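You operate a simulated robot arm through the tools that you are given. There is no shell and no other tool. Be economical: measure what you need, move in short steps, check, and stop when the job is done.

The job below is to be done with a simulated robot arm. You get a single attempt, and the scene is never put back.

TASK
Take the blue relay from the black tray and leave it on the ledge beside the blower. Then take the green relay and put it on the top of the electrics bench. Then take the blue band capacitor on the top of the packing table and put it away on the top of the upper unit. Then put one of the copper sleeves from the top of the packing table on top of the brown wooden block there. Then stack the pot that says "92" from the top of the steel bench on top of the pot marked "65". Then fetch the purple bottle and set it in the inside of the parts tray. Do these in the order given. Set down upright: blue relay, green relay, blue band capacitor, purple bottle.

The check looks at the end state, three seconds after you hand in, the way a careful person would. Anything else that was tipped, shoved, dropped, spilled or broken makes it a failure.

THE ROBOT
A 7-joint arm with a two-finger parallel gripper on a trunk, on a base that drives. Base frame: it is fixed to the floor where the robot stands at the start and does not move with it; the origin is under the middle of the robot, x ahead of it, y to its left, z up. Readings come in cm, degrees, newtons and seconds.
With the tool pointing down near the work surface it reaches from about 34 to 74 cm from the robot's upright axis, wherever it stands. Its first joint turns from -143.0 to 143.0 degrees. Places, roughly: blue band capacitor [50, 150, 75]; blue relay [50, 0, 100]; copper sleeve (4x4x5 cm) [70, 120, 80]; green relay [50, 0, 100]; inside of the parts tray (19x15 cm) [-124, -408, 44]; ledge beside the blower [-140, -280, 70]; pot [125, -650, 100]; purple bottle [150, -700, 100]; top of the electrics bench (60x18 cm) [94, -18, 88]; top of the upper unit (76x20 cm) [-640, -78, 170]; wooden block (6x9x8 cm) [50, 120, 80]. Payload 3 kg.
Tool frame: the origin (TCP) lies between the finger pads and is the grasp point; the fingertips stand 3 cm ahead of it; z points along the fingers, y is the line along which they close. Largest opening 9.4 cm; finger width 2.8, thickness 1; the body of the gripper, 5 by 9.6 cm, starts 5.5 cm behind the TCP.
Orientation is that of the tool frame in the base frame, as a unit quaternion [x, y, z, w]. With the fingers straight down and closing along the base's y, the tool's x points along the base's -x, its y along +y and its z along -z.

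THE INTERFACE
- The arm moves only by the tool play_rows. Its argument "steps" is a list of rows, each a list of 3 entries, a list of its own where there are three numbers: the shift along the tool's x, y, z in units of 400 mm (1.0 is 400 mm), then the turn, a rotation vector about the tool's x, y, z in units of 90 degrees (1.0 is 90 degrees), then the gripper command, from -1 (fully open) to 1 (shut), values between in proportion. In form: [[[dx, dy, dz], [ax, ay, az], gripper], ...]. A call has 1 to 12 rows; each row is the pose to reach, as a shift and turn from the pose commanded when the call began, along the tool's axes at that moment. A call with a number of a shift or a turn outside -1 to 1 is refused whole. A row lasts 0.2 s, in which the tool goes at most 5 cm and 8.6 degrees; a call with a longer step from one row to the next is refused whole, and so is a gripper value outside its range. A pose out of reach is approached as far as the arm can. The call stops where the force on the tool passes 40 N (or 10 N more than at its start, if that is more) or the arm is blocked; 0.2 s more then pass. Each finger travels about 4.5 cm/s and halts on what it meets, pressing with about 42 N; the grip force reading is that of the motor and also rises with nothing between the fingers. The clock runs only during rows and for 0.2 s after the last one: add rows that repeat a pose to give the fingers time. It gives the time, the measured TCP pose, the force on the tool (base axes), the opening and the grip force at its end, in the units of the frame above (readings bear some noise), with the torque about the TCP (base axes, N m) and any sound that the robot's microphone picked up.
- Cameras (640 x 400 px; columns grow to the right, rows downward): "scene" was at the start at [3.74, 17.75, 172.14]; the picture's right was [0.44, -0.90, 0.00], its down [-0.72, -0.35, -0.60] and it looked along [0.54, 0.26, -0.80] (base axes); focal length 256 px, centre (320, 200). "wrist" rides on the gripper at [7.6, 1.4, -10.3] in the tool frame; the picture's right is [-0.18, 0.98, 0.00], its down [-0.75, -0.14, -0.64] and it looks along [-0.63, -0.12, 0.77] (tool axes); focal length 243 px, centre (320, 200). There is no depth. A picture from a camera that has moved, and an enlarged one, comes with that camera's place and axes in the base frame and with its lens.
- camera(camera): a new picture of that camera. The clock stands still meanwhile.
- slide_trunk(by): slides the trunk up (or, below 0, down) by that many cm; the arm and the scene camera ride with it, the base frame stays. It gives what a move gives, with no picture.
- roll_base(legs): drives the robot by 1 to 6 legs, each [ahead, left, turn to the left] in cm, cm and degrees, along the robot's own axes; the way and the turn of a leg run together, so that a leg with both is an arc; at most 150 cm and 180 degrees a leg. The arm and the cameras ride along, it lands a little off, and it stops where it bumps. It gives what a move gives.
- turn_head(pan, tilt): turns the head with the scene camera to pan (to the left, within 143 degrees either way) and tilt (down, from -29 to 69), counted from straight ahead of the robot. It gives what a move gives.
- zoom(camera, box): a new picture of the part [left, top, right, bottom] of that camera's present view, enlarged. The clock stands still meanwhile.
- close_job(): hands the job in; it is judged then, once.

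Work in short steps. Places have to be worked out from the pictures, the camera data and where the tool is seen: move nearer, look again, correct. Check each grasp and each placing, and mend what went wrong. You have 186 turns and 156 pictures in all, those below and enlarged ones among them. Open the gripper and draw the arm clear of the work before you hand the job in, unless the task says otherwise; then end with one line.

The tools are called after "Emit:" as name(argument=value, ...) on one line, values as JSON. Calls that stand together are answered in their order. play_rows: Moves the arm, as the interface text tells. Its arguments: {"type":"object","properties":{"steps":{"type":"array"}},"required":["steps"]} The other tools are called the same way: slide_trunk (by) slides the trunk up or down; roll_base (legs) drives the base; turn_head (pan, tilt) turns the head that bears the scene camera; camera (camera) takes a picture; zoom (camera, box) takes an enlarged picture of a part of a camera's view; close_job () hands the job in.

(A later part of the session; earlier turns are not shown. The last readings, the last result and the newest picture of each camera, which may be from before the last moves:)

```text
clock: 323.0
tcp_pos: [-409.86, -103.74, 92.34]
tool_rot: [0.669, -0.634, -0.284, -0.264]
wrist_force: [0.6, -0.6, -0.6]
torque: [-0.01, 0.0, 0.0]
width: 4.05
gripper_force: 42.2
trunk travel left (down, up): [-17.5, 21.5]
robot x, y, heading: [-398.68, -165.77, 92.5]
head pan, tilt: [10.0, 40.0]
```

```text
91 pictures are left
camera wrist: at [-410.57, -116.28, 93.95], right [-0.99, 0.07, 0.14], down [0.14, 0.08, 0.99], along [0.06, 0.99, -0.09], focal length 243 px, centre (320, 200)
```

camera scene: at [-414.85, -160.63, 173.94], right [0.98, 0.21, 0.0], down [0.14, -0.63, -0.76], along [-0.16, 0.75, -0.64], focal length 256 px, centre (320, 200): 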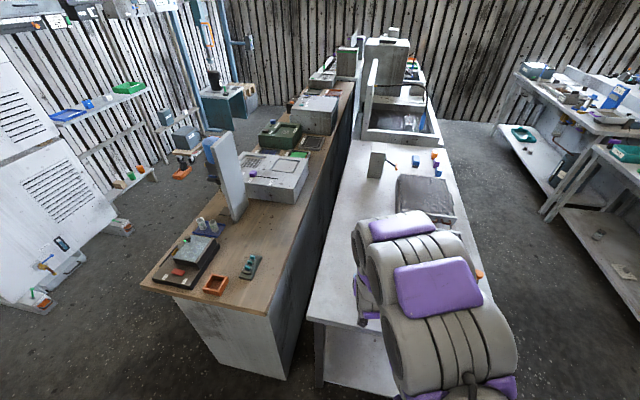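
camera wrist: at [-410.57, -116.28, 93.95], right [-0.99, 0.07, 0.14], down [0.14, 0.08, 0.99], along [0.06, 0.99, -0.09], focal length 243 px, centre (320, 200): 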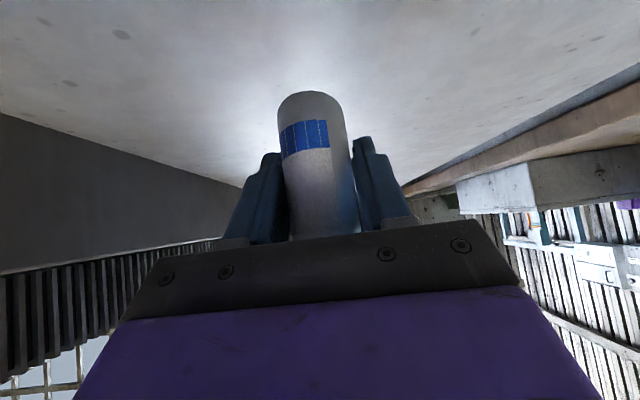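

Re-grasped with the tilted tool. I lift and draw back.

Emit:
play_rows(steps=[[[-0.03, 0, -0.03], [0, 0, 0], 1], [[-0.1, 0, -0.1], [0, 0, 0], 1], [[-0.18, 0, -0.18], [0, 0, 0], 1], [[-0.26, 0, -0.26], [0, 0, 0], 1], [[-0.34, 0, -0.34], [0, 0, 0], 1], [[-0.26, 0, -0.42], [0, 0, 0], 1], [[-0.18, 0, -0.5], [0, 0, 0], 1], [[-0.1, 0, -0.58], [0, 0, 0], 1], [[-0.02, 0, -0.66], [0, 0, 0], 1], [[-0.02, 0, -0.66], [0, 0, 0], 1]])

Emit:
camera(camera="wrist")

```text
clock: 325.2
tcp_pos: [-411.81, -115.97, 115.15]
tool_rot: [0.668, -0.634, -0.285, -0.265]
wrist_force: [-0.1, -0.9, -1.5]
torque: [0.01, -0.03, -0.01]
width: 4.01
gripper_force: 42.1
out of reach, approached as far as the arm can: row 8, 9, 10
trunk travel left (down, up): [-17.5, 21.5]
robot x, y, heading: [-398.31, -165.6, 92.4]
head pan, tilt: [10.0, 40.0]
```

```text
90 pictures are left
camera wrist: at [-412.48, -128.56, 116.78], right [-0.99, 0.07, 0.14], down [0.14, 0.07, 0.99], along [0.06, 0.99, -0.08], focal length 243 px, centre (320, 200)
```

wrist: 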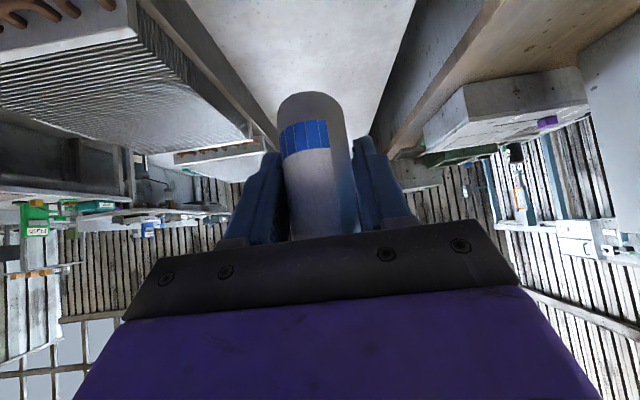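

Secure. I drive back towards the upper unit.

Emit:
roll_base(legs=[[-24, 0, 0], [0, 82, 0], [0, 82, 0], [0, 0, 87.6]])

Emit:
slide_trunk(by=21.5)

```text
clock: 338.6
tcp_pos: [-612.45, -203.23, 114.86]
tool_rot: [0.922, -0.021, -0.387, -0.007]
wrist_force: [-0.9, 0.4, -1.8]
torque: [0.01, -0.03, -0.04]
width: 4.03
gripper_force: 42.4
trunk travel left (down, up): [-17.5, 21.5]
robot x, y, heading: [-561.23, -194.85, 176.6]
head pan, tilt: [10.0, 40.0]
```

```text
clock: 340.9
tcp_pos: [-612.29, -203.01, 136.36]
tool_rot: [0.922, -0.022, -0.387, -0.006]
wrist_force: [0.6, -0.9, -1.4]
torque: [-0.01, -0.03, -0.02]
width: 4.02
gripper_force: 41.8
trunk travel left (down, up): [-39.0, 0.0]
robot x, y, heading: [-561.15, -194.91, 176.5]
head pan, tilt: [10.0, 40.0]
```

I raise the tilted tool to z≈182, then strafe and square up with the unit.

Emit:
play_rows(steps=[[[-0.082, 0, -0.0806], [0, 0, 0], 1], [[-0.164, 0, -0.161], [0, 0, 0], 1], [[-0.246, 0, -0.242], [0, 0, 0], 1], [[-0.328, 0, -0.322], [0, 0, 0], 1], [[-0.41, 0, -0.403], [0, 0, 0], 1], [[-0.492, 0, -0.484], [0, 0, 0], 1], [[-0.574, 0, -0.564], [0, 0, 0], 1], [[-0.656, 0, -0.645], [0, 0, 0], 1], [[-0.738, 0, -0.725], [0, 0, 0], 1], [[-0.82, 0, -0.806], [0, 0, 0], 1], [[-0.82, 0, -0.806], [0, 0, 0], 1]])

Emit:
roll_base(legs=[[0, 0, 3.4], [0, -98, 0]])

Emit:
turn_head(pan=-5, tilt=25)

Emit:
camera(camera="scene")

Emit:
camera(camera="wrist")

```text
clock: 343.3
tcp_pos: [-612.37, -202.92, 182.26]
tool_rot: [0.922, -0.023, -0.387, -0.007]
wrist_force: [0.3, -0.8, -0.9]
torque: [-0.01, 0.02, -0.02]
width: 4.01
gripper_force: 42.3
trunk travel left (down, up): [-39.0, 0.0]
robot x, y, heading: [-561.48, -195.21, 176.5]
head pan, tilt: [10.0, 40.0]
```

```text
clock: 348.8
tcp_pos: [-612.58, -111.33, 182.18]
tool_rot: [0.922, 0.015, -0.388, 0.005]
wrist_force: [-0.5, -0.8, -2.4]
torque: [-0.01, 0.04, -0.05]
width: 4.02
gripper_force: 42.2
trunk travel left (down, up): [-39.0, 0.0]
robot x, y, heading: [-561.94, -98.44, -178.9]
head pan, tilt: [10.0, 40.0]
```

```text
clock: 349.6
tcp_pos: [-612.54, -110.69, 182.42]
tool_rot: [0.922, 0.015, -0.388, 0.008]
wrist_force: [-0.2, 0.5, -0.8]
torque: [-0.03, -0.05, -0.01]
width: 4.02
gripper_force: 41.6
trunk travel left (down, up): [-39.0, 0.0]
robot x, y, heading: [-561.95, -98.74, -179.0]
head pan, tilt: [-5.0, 25.0]
```

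```text
89 pictures are left
camera scene: at [-568.34, -112.51, 197.74], right [0.07, 1.0, 0.0], down [0.42, -0.03, -0.91], along [-0.9, 0.06, -0.42], focal length 256 px, centre (320, 200)
```

scene: 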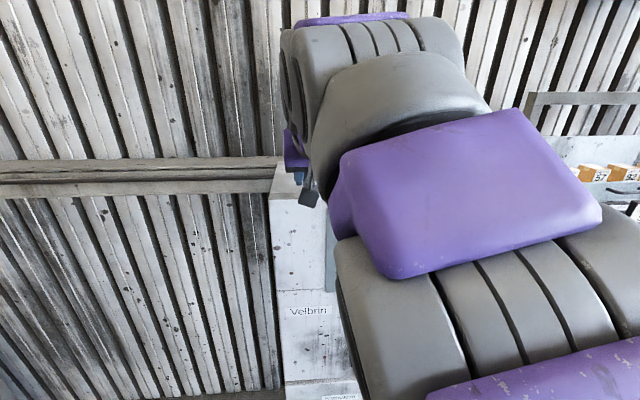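

```text
88 pictures are left
camera wrist: at [-599.72, -111.53, 183.91], right [-0.1, -0.99, 0.13], down [-0.07, 0.14, 0.99], along [-0.99, 0.08, -0.09], focal length 243 px, centre (320, 200)
```

wrist: 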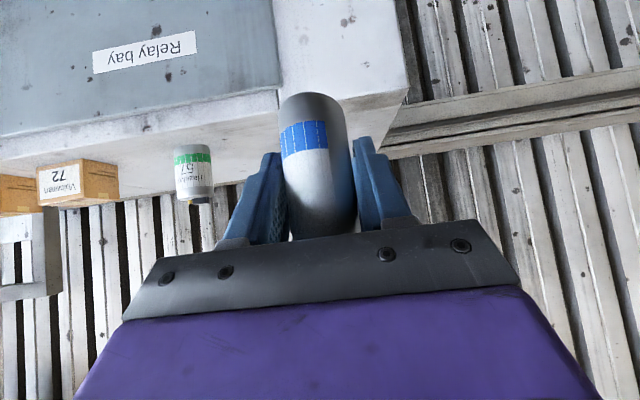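

Cylinder on top is at about (−637,−90); I aim for (−641,−106). I strafe 5 right and drive 28 ahead.

Emit:
roll_base(legs=[[0, -5, -1], [28, 0, 0]])

Emit:
camera(camera="wrist")

Emit:
camera(camera="scene")

```text
clock: 352.1
tcp_pos: [-638.06, -103.87, 182.37]
tool_rot: [0.921, 0.016, -0.389, 0.011]
wrist_force: [0.6, 0.1, -1.7]
torque: [0.01, 0.02, -0.02]
width: 3.99
gripper_force: 42.0
trunk travel left (down, up): [-39.0, 0.0]
robot x, y, heading: [-588.66, -92.42, -179.0]
head pan, tilt: [-5.0, 25.0]
```

```text
87 pictures are left
camera wrist: at [-625.35, -104.69, 184.02], right [-0.09, -0.99, 0.14], down [-0.07, 0.15, 0.99], along [-0.99, 0.08, -0.08], focal length 243 px, centre (320, 200)
```

wrist: 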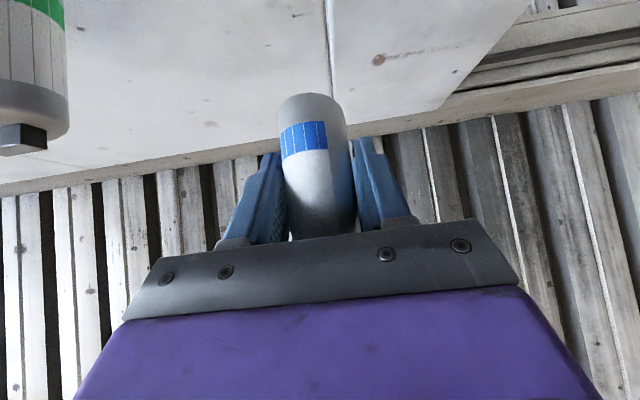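

```text
86 pictures are left
camera scene: at [-594.16, -99.95, 198.28], right [0.07, 1.0, -0.03], down [0.42, -0.06, -0.91], along [-0.91, 0.05, -0.42], focal length 256 px, centre (320, 200)
```

scene: 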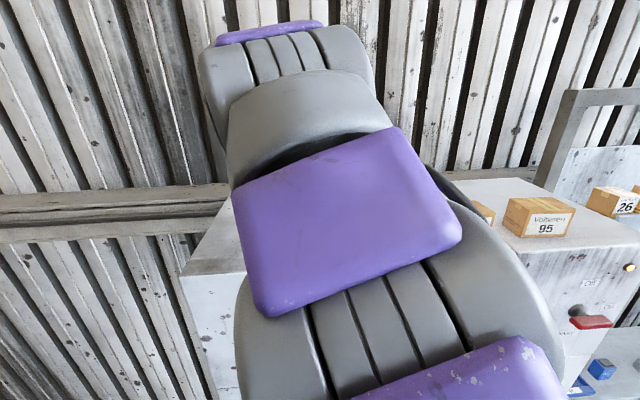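

Well placed over the top. I move 2 cm forward, 6 cm down, then creep down until contact.

Emit:
play_rows(steps=[[[0.0, 0.02, 0.05], [0, 0, 0], 1], [[0.04, 0.0375, 0.1], [0, 0, 0], 1], [[0.0725, 0.0375, 0.141], [0, 0, 0], 1], [[0.0725, 0.0375, 0.141], [0, 0, 0], 1], [[0.0815, 0.0375, 0.15], [0, 0, 0], 1], [[0.0905, 0.0375, 0.1585], [0, 0, 0], 1], [[0.0995, 0.0375, 0.167], [0, 0, 0], 1], [[0.1085, 0.0375, 0.1755], [0, 0, 0], 1]])

Emit:
camera(camera="wrist")

```text
clock: 354.0
tcp_pos: [-639.2, -115.64, 174.09]
tool_rot: [0.916, 0.034, -0.399, -0.013]
wrist_force: [-7.7, 9.2, 38.2]
torque: [-0.13, 0.22, -0.07]
width: 4.04
gripper_force: 41.8
trunk travel left (down, up): [-39.0, 0.0]
robot x, y, heading: [-588.04, -92.55, -178.7]
head pan, tilt: [-5.0, 25.0]
stopped in row 8: the force on the tool passed its limit at 41 N (the readings are from after the stop); the commanded pose is now the measured one
```

```text
85 pictures are left
camera wrist: at [-626.44, -116.35, 175.27], right [-0.07, -0.99, 0.09], down [-0.05, 0.09, 0.99], along [-1.0, 0.07, -0.06], focal length 243 px, centre (320, 200)
```

wrist: 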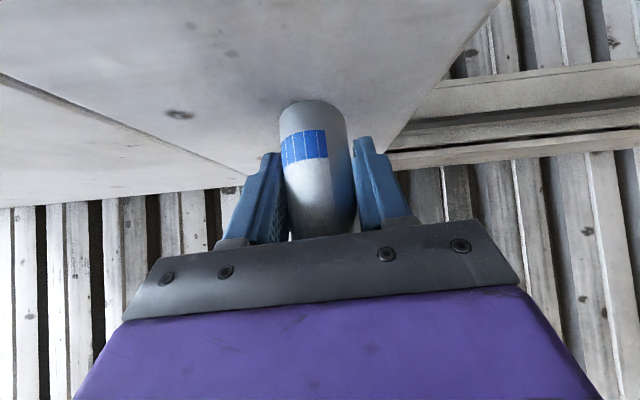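

It shifted sideways to y≈−115.6, near the unit's left edge. I lift 3 cm, straighten, shift back 10 cm in +y, then check.

Emit:
play_rows(steps=[[[-0.027, 0, -0.026], [0, 0, 0], 1], [[-0.054, 0, -0.0525], [0, 0, 0], 1], [[-0.054, -0.05, -0.0525], [-0.0265, 0.017, 0.027], 1], [[-0.054, -0.1, -0.0525], [-0.0265, 0.017, 0.027], 1], [[-0.054, -0.15, -0.0525], [-0.0265, 0.017, 0.027], 1], [[-0.054, -0.2, -0.0525], [-0.0265, 0.017, 0.027], 1], [[-0.054, -0.23, -0.0525], [-0.0265, 0.017, 0.027], 1], [[-0.054, -0.23, -0.0525], [-0.0265, 0.017, 0.027], 1], [[-0.054, -0.23, -0.0525], [-0.0265, 0.017, 0.027], 1]])

Emit:
camera(camera="wrist")

```text
clock: 356.0
tcp_pos: [-640.41, -105.4, 176.94]
tool_rot: [0.925, 0.018, -0.379, 0.016]
wrist_force: [-0.1, 0.1, -1.6]
torque: [0.04, -0.02, 0.01]
width: 4.02
gripper_force: 42.1
trunk travel left (down, up): [-39.0, 0.0]
robot x, y, heading: [-588.19, -92.28, -178.6]
head pan, tilt: [-5.0, 25.0]
```

```text
84 pictures are left
camera wrist: at [-627.64, -106.02, 178.85], right [-0.08, -0.99, 0.14], down [-0.09, 0.15, 0.98], along [-0.99, 0.07, -0.1], focal length 243 px, centre (320, 200)
```

wrist: 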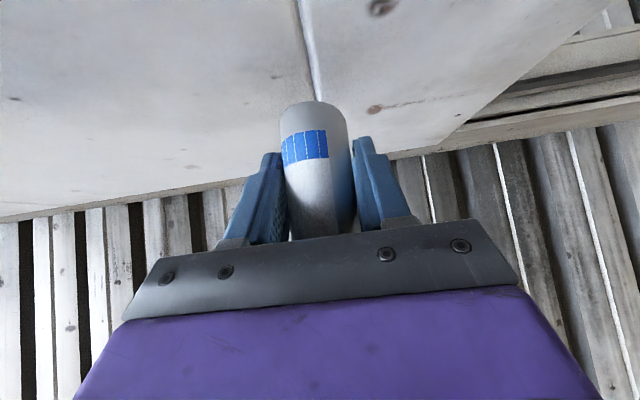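

Orientation is good again. I shift 4.5 cm off the seam to y≈−110 and creep down.

Emit:
play_rows(steps=[[[0, 0.06, 0], [0, 0, 0], 1], [[0, 0.11, 0], [0, 0, 0], 1], [[0, 0.11, 0], [0, 0, 0], 1], [[0.018, 0.11, 0.0175], [0, 0, 0], 1], [[0.03, 0.11, 0.03], [0, 0, 0], 1], [[0.036, 0.11, 0.035], [0, 0, 0], 1], [[0.042, 0.11, 0.041], [0, 0, 0], 1], [[0.042, 0.11, 0.041], [0, 0, 0], 1]])

```text
clock: 357.8
tcp_pos: [-640.13, -109.77, 174.8]
tool_rot: [0.925, 0.019, -0.379, 0.017]
wrist_force: [-0.2, -0.1, -1.6]
torque: [0.0, -0.02, 0.02]
width: 4.02
gripper_force: 41.6
trunk travel left (down, up): [-39.0, 0.0]
robot x, y, heading: [-588.11, -92.36, -178.9]
head pan, tilt: [-5.0, 25.0]
```

Emit:
play_rows(steps=[[[0.003, 0, 0.003], [0, 0, 0], 1], [[0.006, 0, 0.006], [0, 0, 0], 1], [[0.009, 0, 0.009], [0, 0, 0], 1], [[0.012, 0, 0.012], [0, 0, 0], 1], [[0.012, 0, 0.012], [0, 0, 0], 1]])

```text
clock: 359.0
tcp_pos: [-639.97, -109.9, 173.96]
tool_rot: [0.925, 0.018, -0.38, 0.016]
wrist_force: [0.5, 0.5, -2.1]
torque: [0.03, 0.03, -0.01]
width: 4.0
gripper_force: 41.6
trunk travel left (down, up): [-39.0, 0.0]
robot x, y, heading: [-588.12, -92.51, -179.2]
head pan, tilt: [-5.0, 25.0]
```

No contact yet; I continue in small steps.

Emit:
play_rows(steps=[[[0.003, 0, 0.003], [0, 0, 0], 1], [[0.006, 0, 0.006], [0, 0, 0], 1], [[0.009, 0, 0.009], [0, 0, 0], 1], [[0.012, 0, 0.012], [0, 0, 0], 1], [[0.012, 0, 0.012], [0, 0, 0], 1]])

Emit:
camera(camera="wrist")

```text
clock: 360.2
tcp_pos: [-639.21, -113.29, 173.62]
tool_rot: [0.921, 0.026, -0.39, 0.01]
wrist_force: [-7.3, 9.3, 38.3]
torque: [-0.04, -0.01, -0.02]
width: 4.03
gripper_force: 42.2
trunk travel left (down, up): [-39.0, 0.0]
robot x, y, heading: [-587.74, -92.55, -179.1]
head pan, tilt: [-5.0, 25.0]
stopped in row 5: the force on the tool passed its limit at 40 N (the readings are from after the stop); the commanded pose is now the measured one
```

```text
83 pictures are left
camera wrist: at [-626.52, -113.9, 175.35], right [-0.08, -0.99, 0.13], down [-0.07, 0.14, 0.99], along [-0.99, 0.06, -0.08], focal length 243 px, centre (320, 200)
```

wrist: 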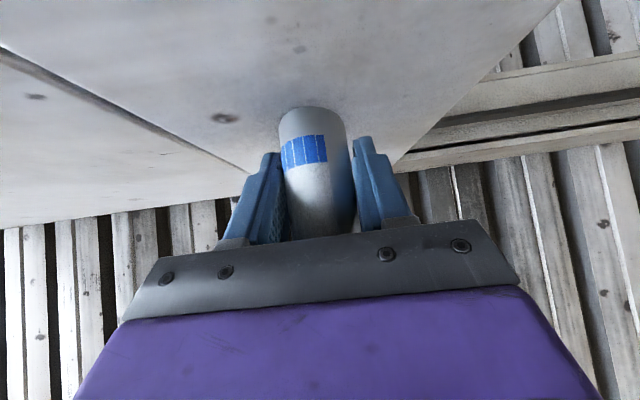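

On contact it slid sideways again to y≈−113. I lift slightly, move to y≈−107, and go down to just above contact height for finer steps.

Emit:
play_rows(steps=[[[-0.013, 0, -0.013], [0, 0, 0], 1], [[-0.027, 0, -0.026], [0, 0, 0], 1], [[-0.027, -0.06, -0.026], [0, 0, 0], 1], [[-0.027, -0.12, -0.026], [0, 0, 0], 1], [[-0.027, -0.16, -0.026], [0, 0, 0], 1], [[-0.027, -0.16, -0.026], [0, 0, 0], 1], [[-0.013, -0.16, -0.013], [0, 0, 0], 1], [[-0.007, -0.16, -0.007], [0, 0, 0], 1], [[-0.007, -0.16, -0.007], [0, 0, 0], 1]])

```text
clock: 362.2
tcp_pos: [-640.22, -106.35, 173.71]
tool_rot: [0.923, 0.023, -0.383, 0.01]
wrist_force: [-1.1, 1.1, 4.2]
torque: [-0.01, 0.21, -0.06]
width: 4.0
gripper_force: 41.7
trunk travel left (down, up): [-39.0, 0.0]
robot x, y, heading: [-588.21, -92.98, -178.9]
head pan, tilt: [-5.0, 25.0]
```

Light contact (about 6 N) at (−640,−106), upright orientation. I release and check.

Emit:
play_rows(steps=[[[0, 0, 0], [0, 0, 0], 0.1], [[0, 0, 0], [0, 0, 0], -0.1], [[0, 0, 0], [0, 0, 0], -0.4], [[0, 0, 0], [0, 0, 0], -0.4]])

Emit:
camera(camera="wrist")

```text
clock: 363.2
tcp_pos: [-640.08, -106.5, 173.65]
tool_rot: [0.924, 0.023, -0.382, 0.011]
wrist_force: [-0.2, -0.3, 0.2]
torque: [-0.03, -0.02, 0.03]
width: 6.59
gripper_force: 0.1
trunk travel left (down, up): [-39.0, 0.0]
robot x, y, heading: [-588.53, -92.4, -178.7]
head pan, tilt: [-5.0, 25.0]
```

```text
82 pictures are left
camera wrist: at [-627.37, -107.06, 175.47], right [-0.08, -0.99, 0.13], down [-0.09, 0.14, 0.99], along [-0.99, 0.07, -0.1], focal length 243 px, centre (320, 200)
```

wrist: 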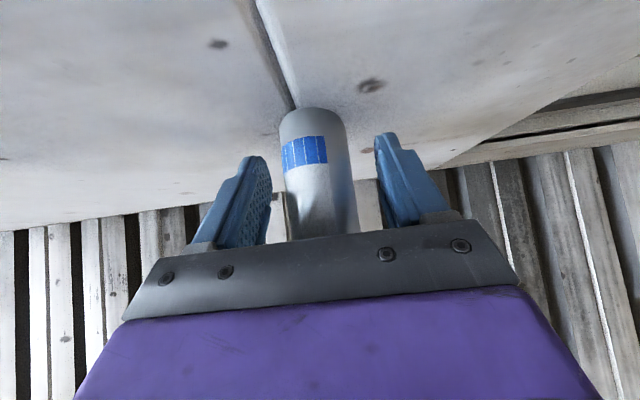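

It stands. I retreat along the tool axis.

Emit:
play_rows(steps=[[[0, 0, -0.06], [0, 0, 0], -0.4], [[0, 0, -0.14], [0, 0, 0], -0.4], [[0, 0, -0.24], [0, 0, 0], -0.4], [[0, 0, -0.34], [0, 0, 0], -0.4], [[0, 0, -0.34], [0, 0, 0], -0.4]])

Emit:
camera(camera="wrist")

```text
clock: 364.4
tcp_pos: [-630.69, -105.91, 183.58]
tool_rot: [0.924, 0.023, -0.382, 0.01]
wrist_force: [-0.2, -0.6, -0.3]
torque: [-0.02, 0.0, -0.02]
width: 6.57
gripper_force: 0.0
trunk travel left (down, up): [-39.0, 0.0]
robot x, y, heading: [-588.4, -92.62, -178.7]
head pan, tilt: [-5.0, 25.0]
```

```text
81 pictures are left
camera wrist: at [-617.98, -106.4, 185.34], right [-0.08, -0.99, 0.13], down [-0.09, 0.14, 0.99], along [-0.99, 0.07, -0.1], focal length 243 px, centre (320, 200)
```

wrist: 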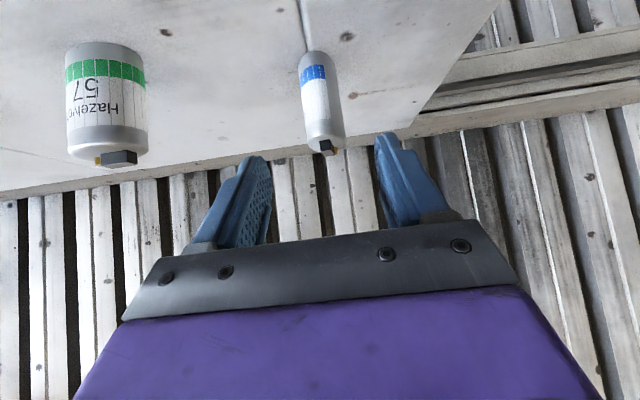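

Capacitor is upright beside the green one. I back off, straighten and lower the arm, and lower the trunk.

Emit:
roll_base(legs=[[-28, 0, 0]])

Emit:
play_rows(steps=[[[0.08, 0, 0.08], [0, 0.05, 0], -0.4], [[0.16, 0, 0.16], [0, 0.1, 0], -0.4], [[0.24, 0, 0.24], [0, 0.15, 0], -0.4], [[0.32, 0, 0.32], [0, 0.2, 0], -0.4], [[0.4, 0, 0.4], [0, 0.26, 0], -0.4], [[0.48, 0, 0.48], [0, 0.32, 0], -0.4], [[0.56, 0, 0.56], [0, 0.38, 0], -0.4], [[0.64, 0, 0.64], [0, 0.44, 0], -0.4], [[0.72, 0, 0.72], [0, 0.5, 0], -0.4], [[0.8, 0, 0.8], [0, 0.5, 0], -0.4], [[0.88, 0, 0.88], [0, 0.5, 0], -0.4], [[0.95, 0, 0.95], [0, 0.5, 0], -0.4]])

Emit:
slide_trunk(by=-21.5)

```text
clock: 366.3
tcp_pos: [-602.99, -101.7, 183.53]
tool_rot: [0.924, 0.018, -0.382, 0.019]
wrist_force: [0.3, -0.5, 1.2]
torque: [0.03, -0.01, -0.03]
width: 6.59
gripper_force: 0.1
trunk travel left (down, up): [-39.0, 0.0]
robot x, y, heading: [-560.32, -91.36, -178.7]
head pan, tilt: [-5.0, 25.0]
```

```text
clock: 369.1
tcp_pos: [-602.53, -105.33, 129.26]
tool_rot: [1.0, 0.022, -0.002, -0.002]
wrist_force: [-0.4, -0.6, 1.0]
torque: [0.06, 0.01, 0.0]
width: 6.61
gripper_force: 0.1
trunk travel left (down, up): [-39.0, 0.0]
robot x, y, heading: [-560.5, -90.79, -179.1]
head pan, tilt: [-5.0, 25.0]
stopped in row 12: the arm was blocked; the commanded pose is now the measured one
```

```text
clock: 371.4
tcp_pos: [-602.72, -103.57, 107.98]
tool_rot: [1.0, 0.02, -0.001, 0.003]
wrist_force: [-0.9, 0.6, 0.5]
torque: [-0.01, -0.05, -0.02]
width: 6.58
gripper_force: 0.0
trunk travel left (down, up): [-17.5, 21.5]
robot x, y, heading: [-560.06, -90.34, -178.9]
head pan, tilt: [-5.0, 25.0]
```

Emit:
roll_base(legs=[[0, 98, 0], [0, 0, 178.9], [130, 0, 0]])

Emit:
turn_head(pan=0, tilt=30)

Emit:
camera(camera="scene")

```text
clock: 389.6
tcp_pos: [-390.21, -193.94, 107.87]
tool_rot: [0.042, 0.999, -0.002, 0.0]
wrist_force: [0.1, -0.3, -0.8]
torque: [-0.02, 0.0, -0.03]
width: 6.59
gripper_force: 0.0
trunk travel left (down, up): [-17.5, 21.5]
robot x, y, heading: [-434.38, -202.83, -6.3]
head pan, tilt: [-5.0, 25.0]
```

```text
clock: 390.2
tcp_pos: [-390.4, -194.04, 107.83]
tool_rot: [0.042, 0.999, -0.002, 0.001]
wrist_force: [-0.7, 0.2, -0.5]
torque: [0.0, -0.03, 0.01]
width: 6.59
gripper_force: 0.0
trunk travel left (down, up): [-17.5, 21.5]
robot x, y, heading: [-434.0, -202.19, -6.3]
head pan, tilt: [0.0, 30.0]
```

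```text
80 pictures are left
camera scene: at [-426.44, -189.25, 175.48], right [-0.11, -0.99, 0.0], down [-0.5, 0.05, -0.87], along [0.86, -0.09, -0.5], focal length 256 px, centre (320, 200)
```

scene: 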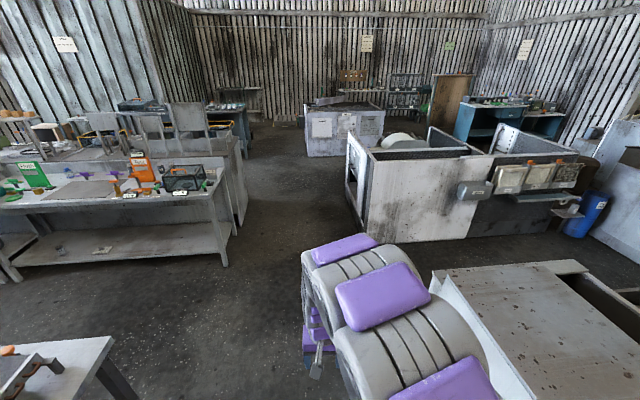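

I straighten and continue to the east side.

Emit:
roll_base(legs=[[0, 8, 6.3], [134, 0, 0], [134, 0, 0]])

```text
clock: 403.8
tcp_pos: [-125.01, -183.61, 107.89]
tool_rot: [-0.006, 1.0, 0.0, 0.001]
wrist_force: [0.1, -1.0, -0.1]
torque: [0.02, 0.03, -0.04]
width: 6.58
gripper_force: 0.0
trunk travel left (down, up): [-17.5, 21.5]
robot x, y, heading: [-167.65, -195.76, -0.5]
head pan, tilt: [0.0, 30.0]
```

Emit:
roll_base(legs=[[135, 0, 0.5], [0, 0, 90], [108, 0, 0], [108, 0, 0], [108, 0, 0], [0, 0, -90]])

Emit:
turn_head(pan=10, tilt=45)

Emit:
camera(camera="scene")

```text
clock: 433.7
tcp_pos: [16.08, 138.84, 107.89]
tool_rot: [-0.001, 1.0, -0.001, 0.001]
wrist_force: [-0.3, 0.2, -0.6]
torque: [0.01, 0.0, 0.0]
width: 6.58
gripper_force: 0.0
trunk travel left (down, up): [-17.5, 21.5]
robot x, y, heading: [-26.59, 126.04, -1.4]
head pan, tilt: [0.0, 30.0]
```

```text
clock: 434.4
tcp_pos: [16.02, 138.79, 107.9]
tool_rot: [-0.001, 1.0, -0.002, 0.002]
wrist_force: [-0.2, -0.2, 0.6]
torque: [-0.01, 0.0, -0.02]
width: 6.59
gripper_force: 0.0
trunk travel left (down, up): [-17.5, 21.5]
robot x, y, heading: [-26.34, 126.22, -1.0]
head pan, tilt: [10.0, 45.0]
```

```text
79 pictures are left
camera scene: at [-21.17, 141.61, 173.22], right [0.15, -0.99, 0.0], down [-0.7, -0.11, -0.71], along [0.7, 0.11, -0.71], focal length 256 px, centre (320, 200)
```

scene: 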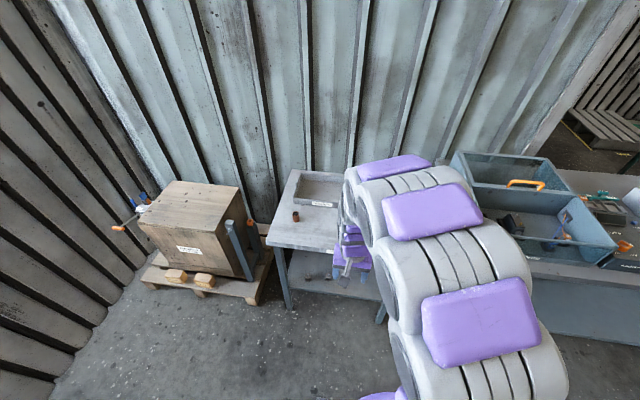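

Emit:
roll_base(legs=[[26, 0, 1]])

Emit:
play_rows(steps=[[[-0.08, -0.05, 0], [0, 0, 0], -0.4], [[-0.16, -0.1, 0], [0, 0, 0], -0.4], [[-0.24, -0.15, 0], [0, 0, 0], -0.4], [[-0.3, -0.18, 0], [0, 0, 0], -0.4], [[-0.3, -0.18, 0], [0, 0, 0], -0.4]])

Emit:
camera(camera="wrist")

```text
clock: 436.3
tcp_pos: [41.69, 139.09, 107.92]
tool_rot: [-0.009, 1.0, -0.001, 0.002]
wrist_force: [0.5, -0.8, 0.1]
torque: [-0.03, 0.02, 0.0]
width: 6.56
gripper_force: 0.0
trunk travel left (down, up): [-17.5, 21.5]
robot x, y, heading: [-0.38, 125.69, -0.4]
head pan, tilt: [10.0, 45.0]
```

```text
clock: 437.5
tcp_pos: [53.68, 131.94, 107.77]
tool_rot: [-0.008, 1.0, -0.002, 0.002]
wrist_force: [0.9, -0.1, 0.4]
torque: [0.02, -0.03, 0.0]
width: 6.58
gripper_force: 0.1
trunk travel left (down, up): [-17.5, 21.5]
robot x, y, heading: [-0.47, 125.82, -0.3]
head pan, tilt: [10.0, 45.0]
```

```text
78 pictures are left
camera wrist: at [46.0, 133.47, 117.94], right [0.17, 0.99, 0.0], down [0.75, -0.13, 0.65], along [0.64, -0.11, -0.76], focal length 243 px, centre (320, 200)
```

wrist: 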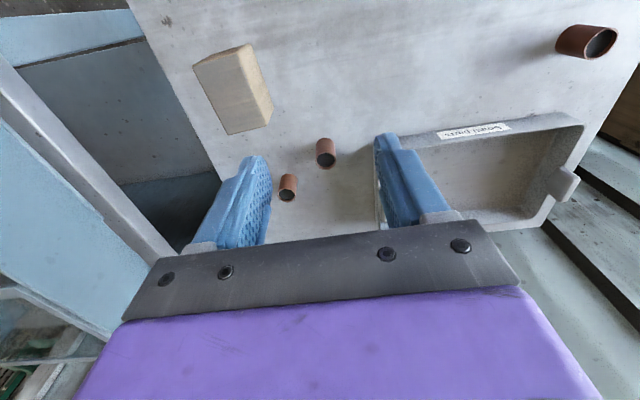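

I zoom on the block and the sleeves.

Emit:
zoom(camera="wrist", box=[180, 30, 360, 210])

```text
2.22 times, centred on (270, 120) of wrist
camera zoom: at [46.0, 133.47, 117.94], right [0.17, 0.99, 0.0], down [0.75, -0.13, 0.65], along [0.64, -0.11, -0.76], focal length 539 px, centre (431, 378)
```

zoom: 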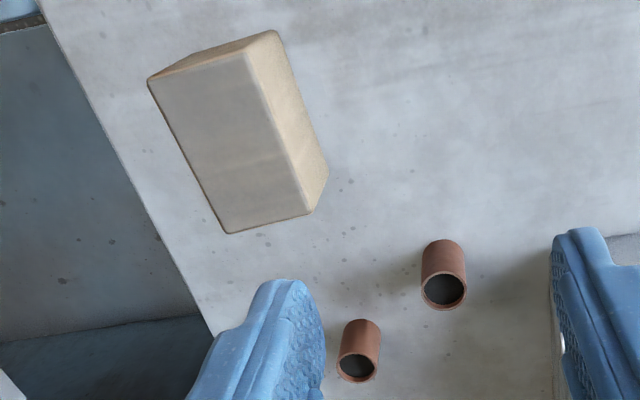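

Triangulation gives sleeve A top at (66, 130.7, 81.5), table z≈76.5, block top centre ≈(54.5,119.9,84.5). I move above sleeve A.

Emit:
play_rows(steps=[[[-0.1, -0.01, 0.05], [0, 0, 0], -0.4], [[-0.2, -0.02, 0.1], [0, 0, 0], -0.4], [[-0.308, -0.031, 0.15], [0, 0, 0], -0.4], [[-0.308, -0.031, 0.25], [0, 0, 0], -0.4], [[-0.308, -0.031, 0.35], [0, 0, 0], -0.4], [[-0.308, -0.031, 0.45], [0, 0, 0], -0.4], [[-0.308, -0.031, 0.45], [0, 0, 0], -0.4]])

Emit:
camera(camera="wrist")

```text
clock: 439.1
tcp_pos: [66.27, 130.61, 90.05]
tool_rot: [-0.009, 1.0, -0.002, 0.003]
wrist_force: [-0.5, 0.6, 0.3]
torque: [-0.06, 0.0, -0.01]
width: 6.58
gripper_force: 0.1
trunk travel left (down, up): [-17.5, 21.5]
robot x, y, heading: [-0.92, 125.65, -0.0]
head pan, tilt: [10.0, 45.0]
```

```text
76 pictures are left
camera wrist: at [58.49, 132.11, 100.14], right [0.17, 0.99, 0.0], down [0.75, -0.13, 0.65], along [0.64, -0.11, -0.76], focal length 243 px, centre (320, 200)
```

wrist: 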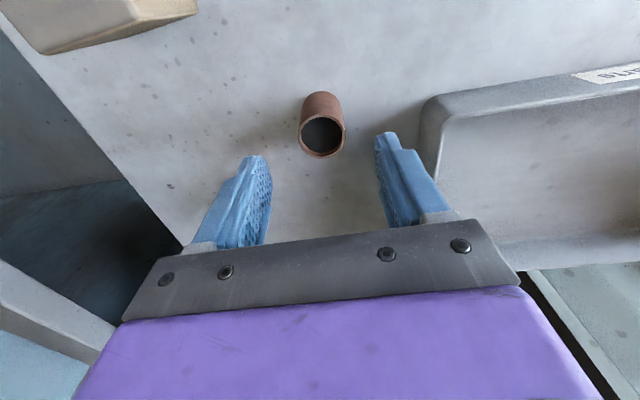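

Rim seen at ≈(66.8,130.8). I descend further to z≈82 and re-check.

Emit:
play_rows(steps=[[[-0.011, 0.004, 0.08], [0, 0, 0], -0.4], [[-0.011, 0.004, 0.15], [0, 0, 0], -0.4], [[-0.011, 0.004, 0.2], [0, 0, 0], -0.4], [[-0.011, 0.004, 0.2], [0, 0, 0], -0.4]])

Emit:
camera(camera="wrist")

```text
clock: 439.9
tcp_pos: [66.7, 131.11, 82.99]
tool_rot: [-0.009, 1.0, -0.002, 0.003]
wrist_force: [0.2, -0.1, -0.2]
torque: [-0.02, 0.02, 0.02]
width: 6.57
gripper_force: 0.0
trunk travel left (down, up): [-17.5, 21.5]
robot x, y, heading: [-0.92, 125.95, -0.2]
head pan, tilt: [10.0, 45.0]
stopped in row 3: the force on the tool passed its limit at 108 N (the readings are from after the stop); the commanded pose is now the measured one
```

```text
75 pictures are left
camera wrist: at [59.04, 132.53, 93.17], right [0.17, 0.99, 0.0], down [0.75, -0.12, 0.65], along [0.64, -0.11, -0.76], focal length 243 px, centre (320, 200)
```

wrist: 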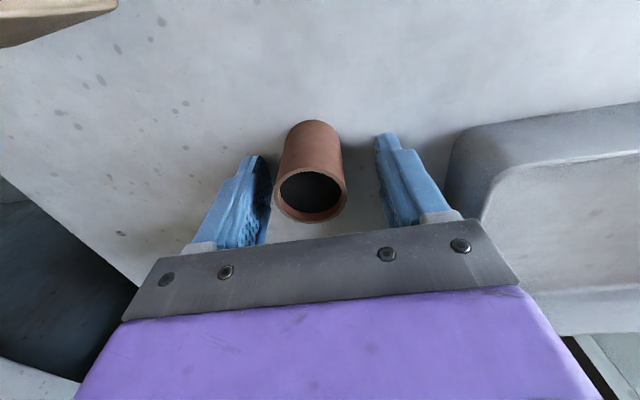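

The fingertips touched the table (so table z≈79.8). The sleeve is between the fingers; I close and lift.

Emit:
play_rows(steps=[[[0, -0.005, -0.008], [0, 0, 0], -0.4], [[0, -0.005, -0.008], [0, 0, 0], 0.2], [[0, -0.005, -0.008], [0, 0, 0], 1], [[0, -0.005, -0.008], [0, 0, 0], 1], [[0, -0.005, -0.008], [0, 0, 0], 1], [[0, -0.005, -0.05], [0, 0, 0], 1], [[0, -0.005, -0.15], [0, 0, 0], 1], [[0, -0.005, -0.25], [0, 0, 0], 1], [[0, -0.005, -0.25], [0, 0, 0], 1]])

Emit:
camera(camera="wrist")

```text
clock: 441.9
tcp_pos: [66.58, 130.94, 93.25]
tool_rot: [-0.009, 1.0, -0.002, 0.002]
wrist_force: [-0.2, 0.2, -1.0]
torque: [0.01, -0.01, 0.0]
width: 3.54
gripper_force: 41.6
trunk travel left (down, up): [-17.5, 21.5]
robot x, y, heading: [-0.54, 125.73, -0.4]
head pan, tilt: [10.0, 45.0]
```

```text
74 pictures are left
camera wrist: at [58.94, 132.4, 103.29], right [0.17, 0.99, 0.0], down [0.75, -0.13, 0.65], along [0.64, -0.11, -0.76], focal length 243 px, centre (320, 200)
```

wrist: 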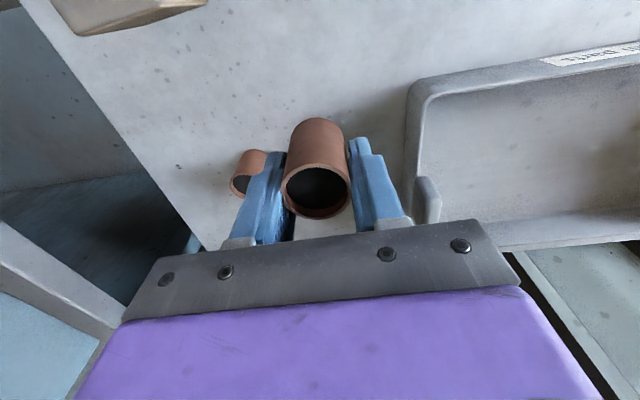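

Sleeve held. I move above the block.

Emit:
play_rows(steps=[[[0, 0, -0.1], [0, 0, 0], 1], [[0, 0, -0.22], [0, 0, 0], 1], [[0.08, -0.06, -0.25], [0, 0, 0], 1], [[0.16, -0.12, -0.25], [0, 0, 0], 1], [[0.24, -0.18, -0.25], [0, 0, 0], 1], [[0.316, -0.25, -0.25], [0, 0, 0], 1], [[0.316, -0.25, -0.25], [0, 0, 0], 1]])

Emit:
camera(camera="wrist")

```text
clock: 443.5
tcp_pos: [53.91, 120.49, 102.83]
tool_rot: [-0.01, 1.0, -0.001, 0.003]
wrist_force: [-0.3, -0.8, -0.7]
torque: [-0.01, 0.01, -0.01]
width: 3.54
gripper_force: 42.2
trunk travel left (down, up): [-17.5, 21.5]
robot x, y, heading: [-0.84, 126.16, -0.6]
head pan, tilt: [10.0, 45.0]
```

```text
73 pictures are left
camera wrist: at [46.19, 121.9, 112.96], right [0.17, 0.99, 0.0], down [0.75, -0.13, 0.65], along [0.64, -0.11, -0.76], focal length 243 px, centre (320, 200)
```

wrist: 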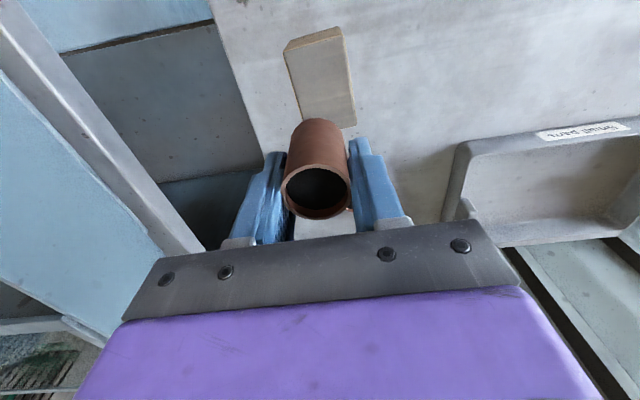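

Block centre ≈(54.2,120.5), top z≈86–87. I lower to 92.5 then creep to contact.

Emit:
play_rows(steps=[[[-0.007, 0, 0.1], [0, 0, 0], 1], [[-0.007, 0, 0.19], [0, 0, 0], 1], [[-0.007, 0, 0.255], [0, 0, 0], 1], [[-0.007, 0, 0.265], [0, 0, 0], 1], [[-0.007, 0, 0.275], [0, 0, 0], 1], [[-0.007, 0, 0.285], [0, 0, 0], 1], [[-0.007, 0, 0.29], [0, 0, 0], 1]])

Emit:
camera(camera="wrist")

```text
clock: 445.1
tcp_pos: [54.36, 120.5, 91.29]
tool_rot: [-0.01, 1.0, -0.001, 0.003]
wrist_force: [0.6, -0.5, -0.8]
torque: [0.05, 0.01, -0.02]
width: 3.54
gripper_force: 41.8
trunk travel left (down, up): [-17.5, 21.5]
robot x, y, heading: [-0.3, 125.43, -0.2]
head pan, tilt: [10.0, 45.0]
```

```text
72 pictures are left
camera wrist: at [46.81, 122.07, 101.5], right [0.17, 0.99, 0.0], down [0.75, -0.13, 0.65], along [0.64, -0.11, -0.76], focal length 243 px, centre (320, 200)
```

wrist: 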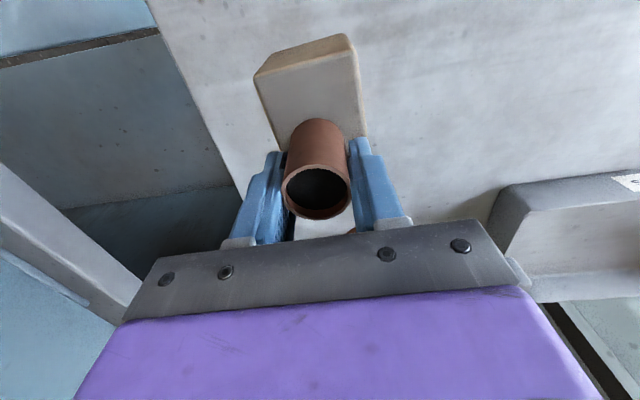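

Centred on the block. I creep down to contact.

Emit:
play_rows(steps=[[[0, 0, 0.008], [0, 0, 0], 1], [[0, 0, 0.016], [0, 0, 0], 1], [[0, 0, 0.024], [0, 0, 0], 1], [[0, 0, 0.024], [0, 0, 0], 1]])

```text
clock: 446.1
tcp_pos: [54.59, 120.7, 90.3]
tool_rot: [-0.009, 1.0, -0.001, 0.003]
wrist_force: [-0.3, 0.0, -0.4]
torque: [0.02, -0.04, -0.01]
width: 3.55
gripper_force: 42.0
trunk travel left (down, up): [-17.5, 21.5]
robot x, y, heading: [-0.81, 125.62, -0.4]
head pan, tilt: [10.0, 45.0]
```

Emit:
play_rows(steps=[[[0.006, 0, 0.006], [0, 0, 0], 1], [[0.006, 0, 0.012], [0, 0, 0], 1], [[0.006, 0, 0.018], [0, 0, 0], 1], [[0.006, 0, 0.024], [0, 0, 0], 1], [[0.006, 0, 0.024], [0, 0, 0], 1]])

```text
clock: 446.9
tcp_pos: [54.27, 120.61, 89.92]
tool_rot: [-0.009, 1.0, -0.002, 0.007]
wrist_force: [-6.9, -0.5, 26.6]
torque: [0.14, 0.64, 0.03]
width: 3.47
gripper_force: 42.1
trunk travel left (down, up): [-17.5, 21.5]
robot x, y, heading: [-1.19, 125.77, 0.0]
head pan, tilt: [10.0, 45.0]
stopped in row 4: the force on the tool passed its limit at 44 N (the readings are from after the stop); the commanded pose is now the measured one
```

Contact at z≈89.9. I ease up slightly, release and check.

Emit:
play_rows(steps=[[[0, 0, -0.004], [0, 0, 0], 1], [[0, 0, -0.004], [0, 0, 0], 1], [[0, 0, -0.004], [0, 0, 0], 0.1], [[0, 0, -0.004], [0, 0, 0], -0.2], [[0, 0, -0.004], [0, 0, 0], -0.4], [[0, 0, -0.004], [0, 0, 0], -0.4], [[0, 0, -0.1], [0, 0, 0], -0.4], [[0, 0, -0.2], [0, 0, 0], -0.4], [[0.05, 0, -0.3], [0, 0, 0], -0.4], [[0.1, 0, -0.4], [0, 0, 0], -0.4], [[0.1, 0, -0.4], [0, 0, 0], -0.4]])

Emit:
camera(camera="wrist")

```text
clock: 449.3
tcp_pos: [50.35, 120.45, 105.75]
tool_rot: [-0.009, 1.0, -0.002, 0.005]
wrist_force: [-0.5, -0.1, 1.1]
torque: [0.0, 0.04, 0.0]
width: 6.61
gripper_force: 0.1
trunk travel left (down, up): [-17.5, 21.5]
robot x, y, heading: [-0.72, 125.52, -0.2]
head pan, tilt: [10.0, 45.0]
```

```text
71 pictures are left
camera wrist: at [42.59, 121.96, 115.88], right [0.17, 0.99, 0.0], down [0.75, -0.13, 0.65], along [0.64, -0.11, -0.76], focal length 243 px, centre (320, 200)
```

wrist: 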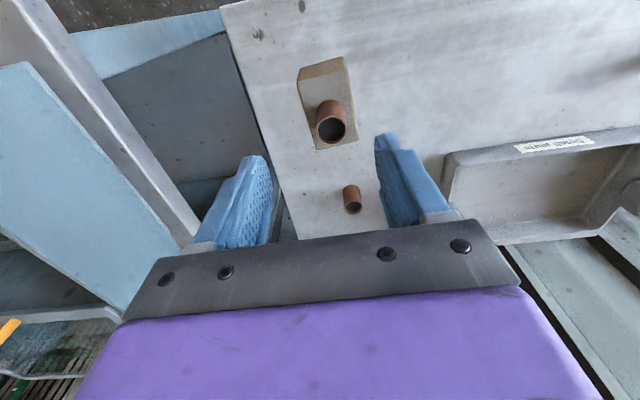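

The sleeve stands on the block. Next I drive south to the steel bench.

Emit:
roll_base(legs=[[-36, 0, 0], [0, 0, -90], [106, 0, 0], [106, 0, 0], [106, 0, 0]])

Emit:
turn_head(pan=0, tilt=22)

Emit:
camera(camera="scene")

```text
clock: 470.8
tcp_pos: [-60.85, -245.48, 105.73]
tool_rot: [0.724, 0.69, -0.006, 0.003]
wrist_force: [0.0, 0.1, -0.6]
torque: [0.0, 0.02, 0.01]
width: 6.58
gripper_force: 0.0
trunk travel left (down, up): [-17.5, 21.5]
robot x, y, heading: [-52.21, -195.04, -94.3]
head pan, tilt: [10.0, 45.0]
```

```text
clock: 471.7
tcp_pos: [-60.77, -245.35, 105.82]
tool_rot: [0.724, 0.689, -0.006, 0.004]
wrist_force: [0.4, -0.4, 1.3]
torque: [0.01, 0.03, 0.03]
width: 6.6
gripper_force: 0.1
trunk travel left (down, up): [-17.5, 21.5]
robot x, y, heading: [-52.12, -194.8, -94.3]
head pan, tilt: [0.0, 22.0]
```

```text
70 pictures are left
camera scene: at [-38.88, -202.51, 176.77], right [-1.0, 0.07, 0.0], down [0.03, 0.38, -0.93], along [-0.07, -0.92, -0.38], focal length 256 px, centre (320, 200)
```

scene: 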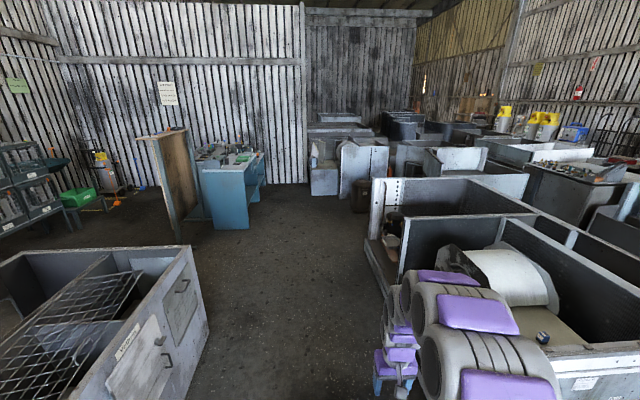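

The teal desk ahead-left matches the steel bench location. I straighten and drive closer.

Emit:
roll_base(legs=[[0, 12, 4.3], [115, 0, 0], [115, 0, 0], [90, 0, 0]])

Emit:
turn_head(pan=40, tilt=30)

Emit:
camera(camera="scene")

```text
clock: 488.1
tcp_pos: [-45.79, -564.71, 105.93]
tool_rot: [0.704, 0.71, -0.008, 0.003]
wrist_force: [-0.1, 0.6, 0.2]
torque: [0.0, 0.03, 0.01]
width: 6.57
gripper_force: 0.0
trunk travel left (down, up): [-17.5, 21.5]
robot x, y, heading: [-40.82, -513.66, -91.0]
head pan, tilt: [0.0, 22.0]
```

```text
clock: 489.2
tcp_pos: [-46.22, -564.56, 105.91]
tool_rot: [0.704, 0.71, -0.006, 0.004]
wrist_force: [-0.5, -0.6, 0.1]
torque: [0.0, 0.02, 0.01]
width: 6.57
gripper_force: 0.0
trunk travel left (down, up): [-17.5, 21.5]
robot x, y, heading: [-40.44, -513.72, -90.8]
head pan, tilt: [40.0, 30.0]
```

```text
69 pictures are left
camera scene: at [-20.92, -518.42, 175.5], right [-0.78, -0.63, 0.0], down [-0.32, 0.39, -0.87], along [0.55, -0.67, -0.5], focal length 256 px, centre (320, 200)
```

scene: 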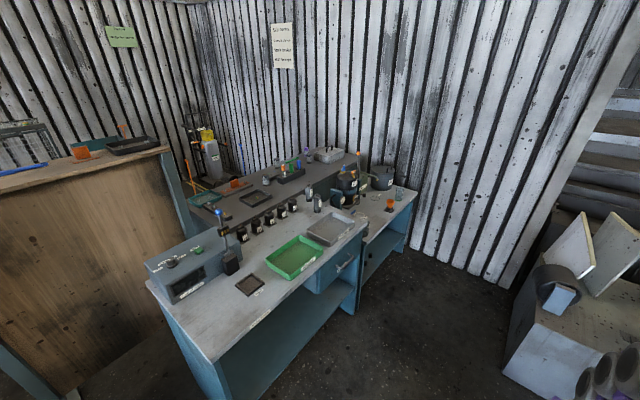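

Emit:
zoom(camera="scene", box=[140, 130, 430, 330])

Emit:
zoom(camera="scene", box=[200, 140, 420, 250])

```text
2.00 times, centred on (285, 230) of scene
camera zoom: at [-20.92, -518.42, 175.5], right [-0.78, -0.63, 0.0], down [-0.32, 0.39, -0.87], along [0.55, -0.67, -0.5], focal length 512 px, centre (390, 140)
```

zoom: 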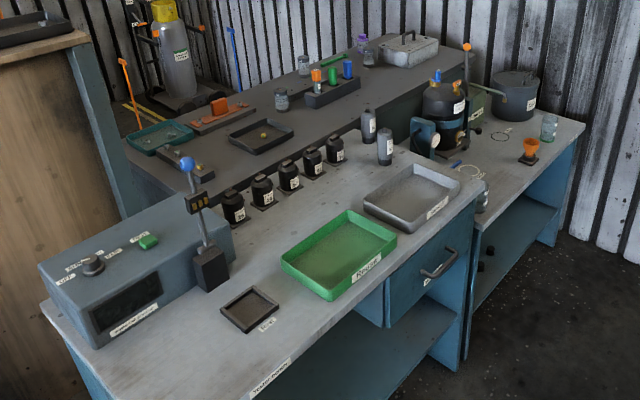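

```text
2.91 times, centred on (310, 195) of scene
camera zoom: at [-20.92, -518.42, 175.5], right [-0.78, -0.63, 0.0], down [-0.32, 0.39, -0.87], along [0.55, -0.67, -0.5], focal length 744 px, centre (349, 214)
```

zoom: 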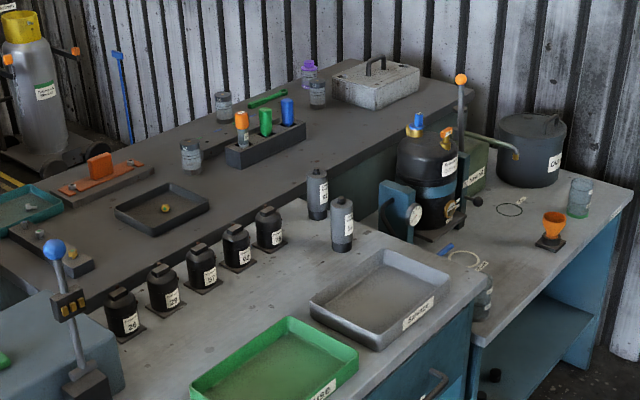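

Black numbered pots stand in a row at x≈84.5, y −578…−619 on the teal desk; the purple-capped bottle is on the dark bench behind. I position in front (west) and read the labels.

Emit:
roll_base(legs=[[86, 0, 0], [0, 0, 91]])

Emit:
turn_head(pan=8, tilt=30)

Emit:
camera(camera="scene")

```text
clock: 497.6
tcp_pos: [7.29, -611.32, 105.93]
tool_rot: [0.028, 1.0, -0.002, 0.009]
wrist_force: [0.3, 0.1, 1.2]
torque: [0.0, 0.0, 0.01]
width: 6.59
gripper_force: 0.0
trunk travel left (down, up): [-17.5, 21.5]
robot x, y, heading: [-42.91, -602.55, -4.8]
head pan, tilt: [40.0, 30.0]
```

```text
clock: 498.6
tcp_pos: [7.29, -611.29, 106.1]
tool_rot: [0.026, 1.0, -0.002, 0.008]
wrist_force: [-0.5, -0.3, 0.3]
torque: [0.03, 0.03, 0.01]
width: 6.58
gripper_force: 0.0
trunk travel left (down, up): [-17.5, 21.5]
robot x, y, heading: [-43.05, -602.53, -4.6]
head pan, tilt: [8.0, 30.0]
```

```text
66 pictures are left
camera scene: at [-35.7, -587.67, 175.49], right [0.06, -1.0, 0.0], down [-0.5, -0.03, -0.86], along [0.86, 0.05, -0.5], focal length 256 px, centre (320, 200)
```

scene: 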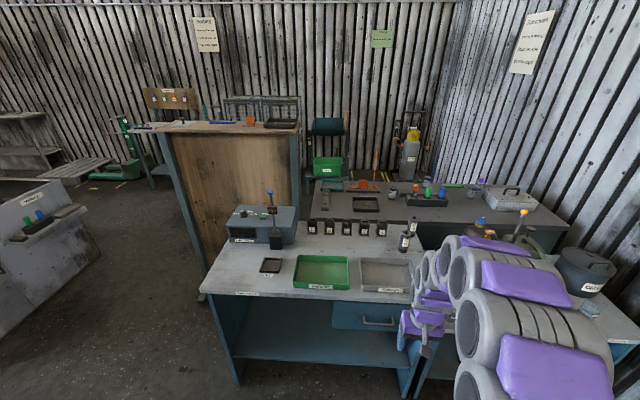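

Emit:
zoom(camera="scene", box=[290, 200, 430, 288])

Emit:
zoom(camera="scene", box=[330, 160, 550, 240])

```text
4.55 times, centred on (360, 244) of scene
camera zoom: at [-35.7, -587.67, 175.49], right [0.06, -1.0, 0.0], down [-0.5, -0.03, -0.86], along [0.86, 0.05, -0.5], focal length 1163 px, centre (138, 0)
```

zoom: 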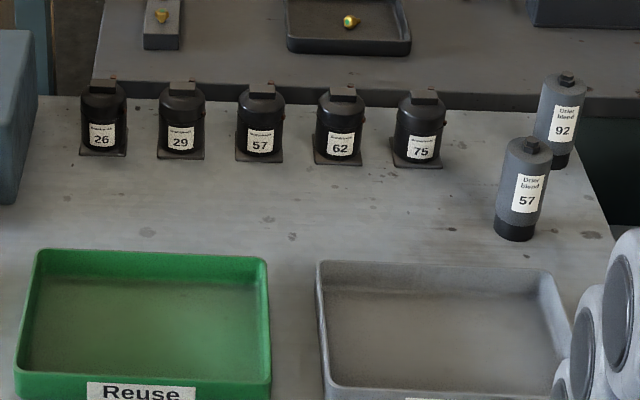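

```text
2.91 times, centred on (440, 200) of scene
camera zoom: at [-35.7, -587.67, 175.49], right [0.06, -1.0, 0.0], down [-0.5, -0.03, -0.86], along [0.86, 0.05, -0.5], focal length 744 px, centre (-29, 200)
```

zoom: 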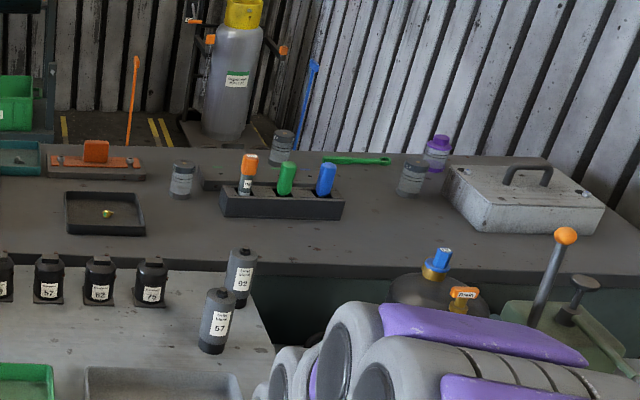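

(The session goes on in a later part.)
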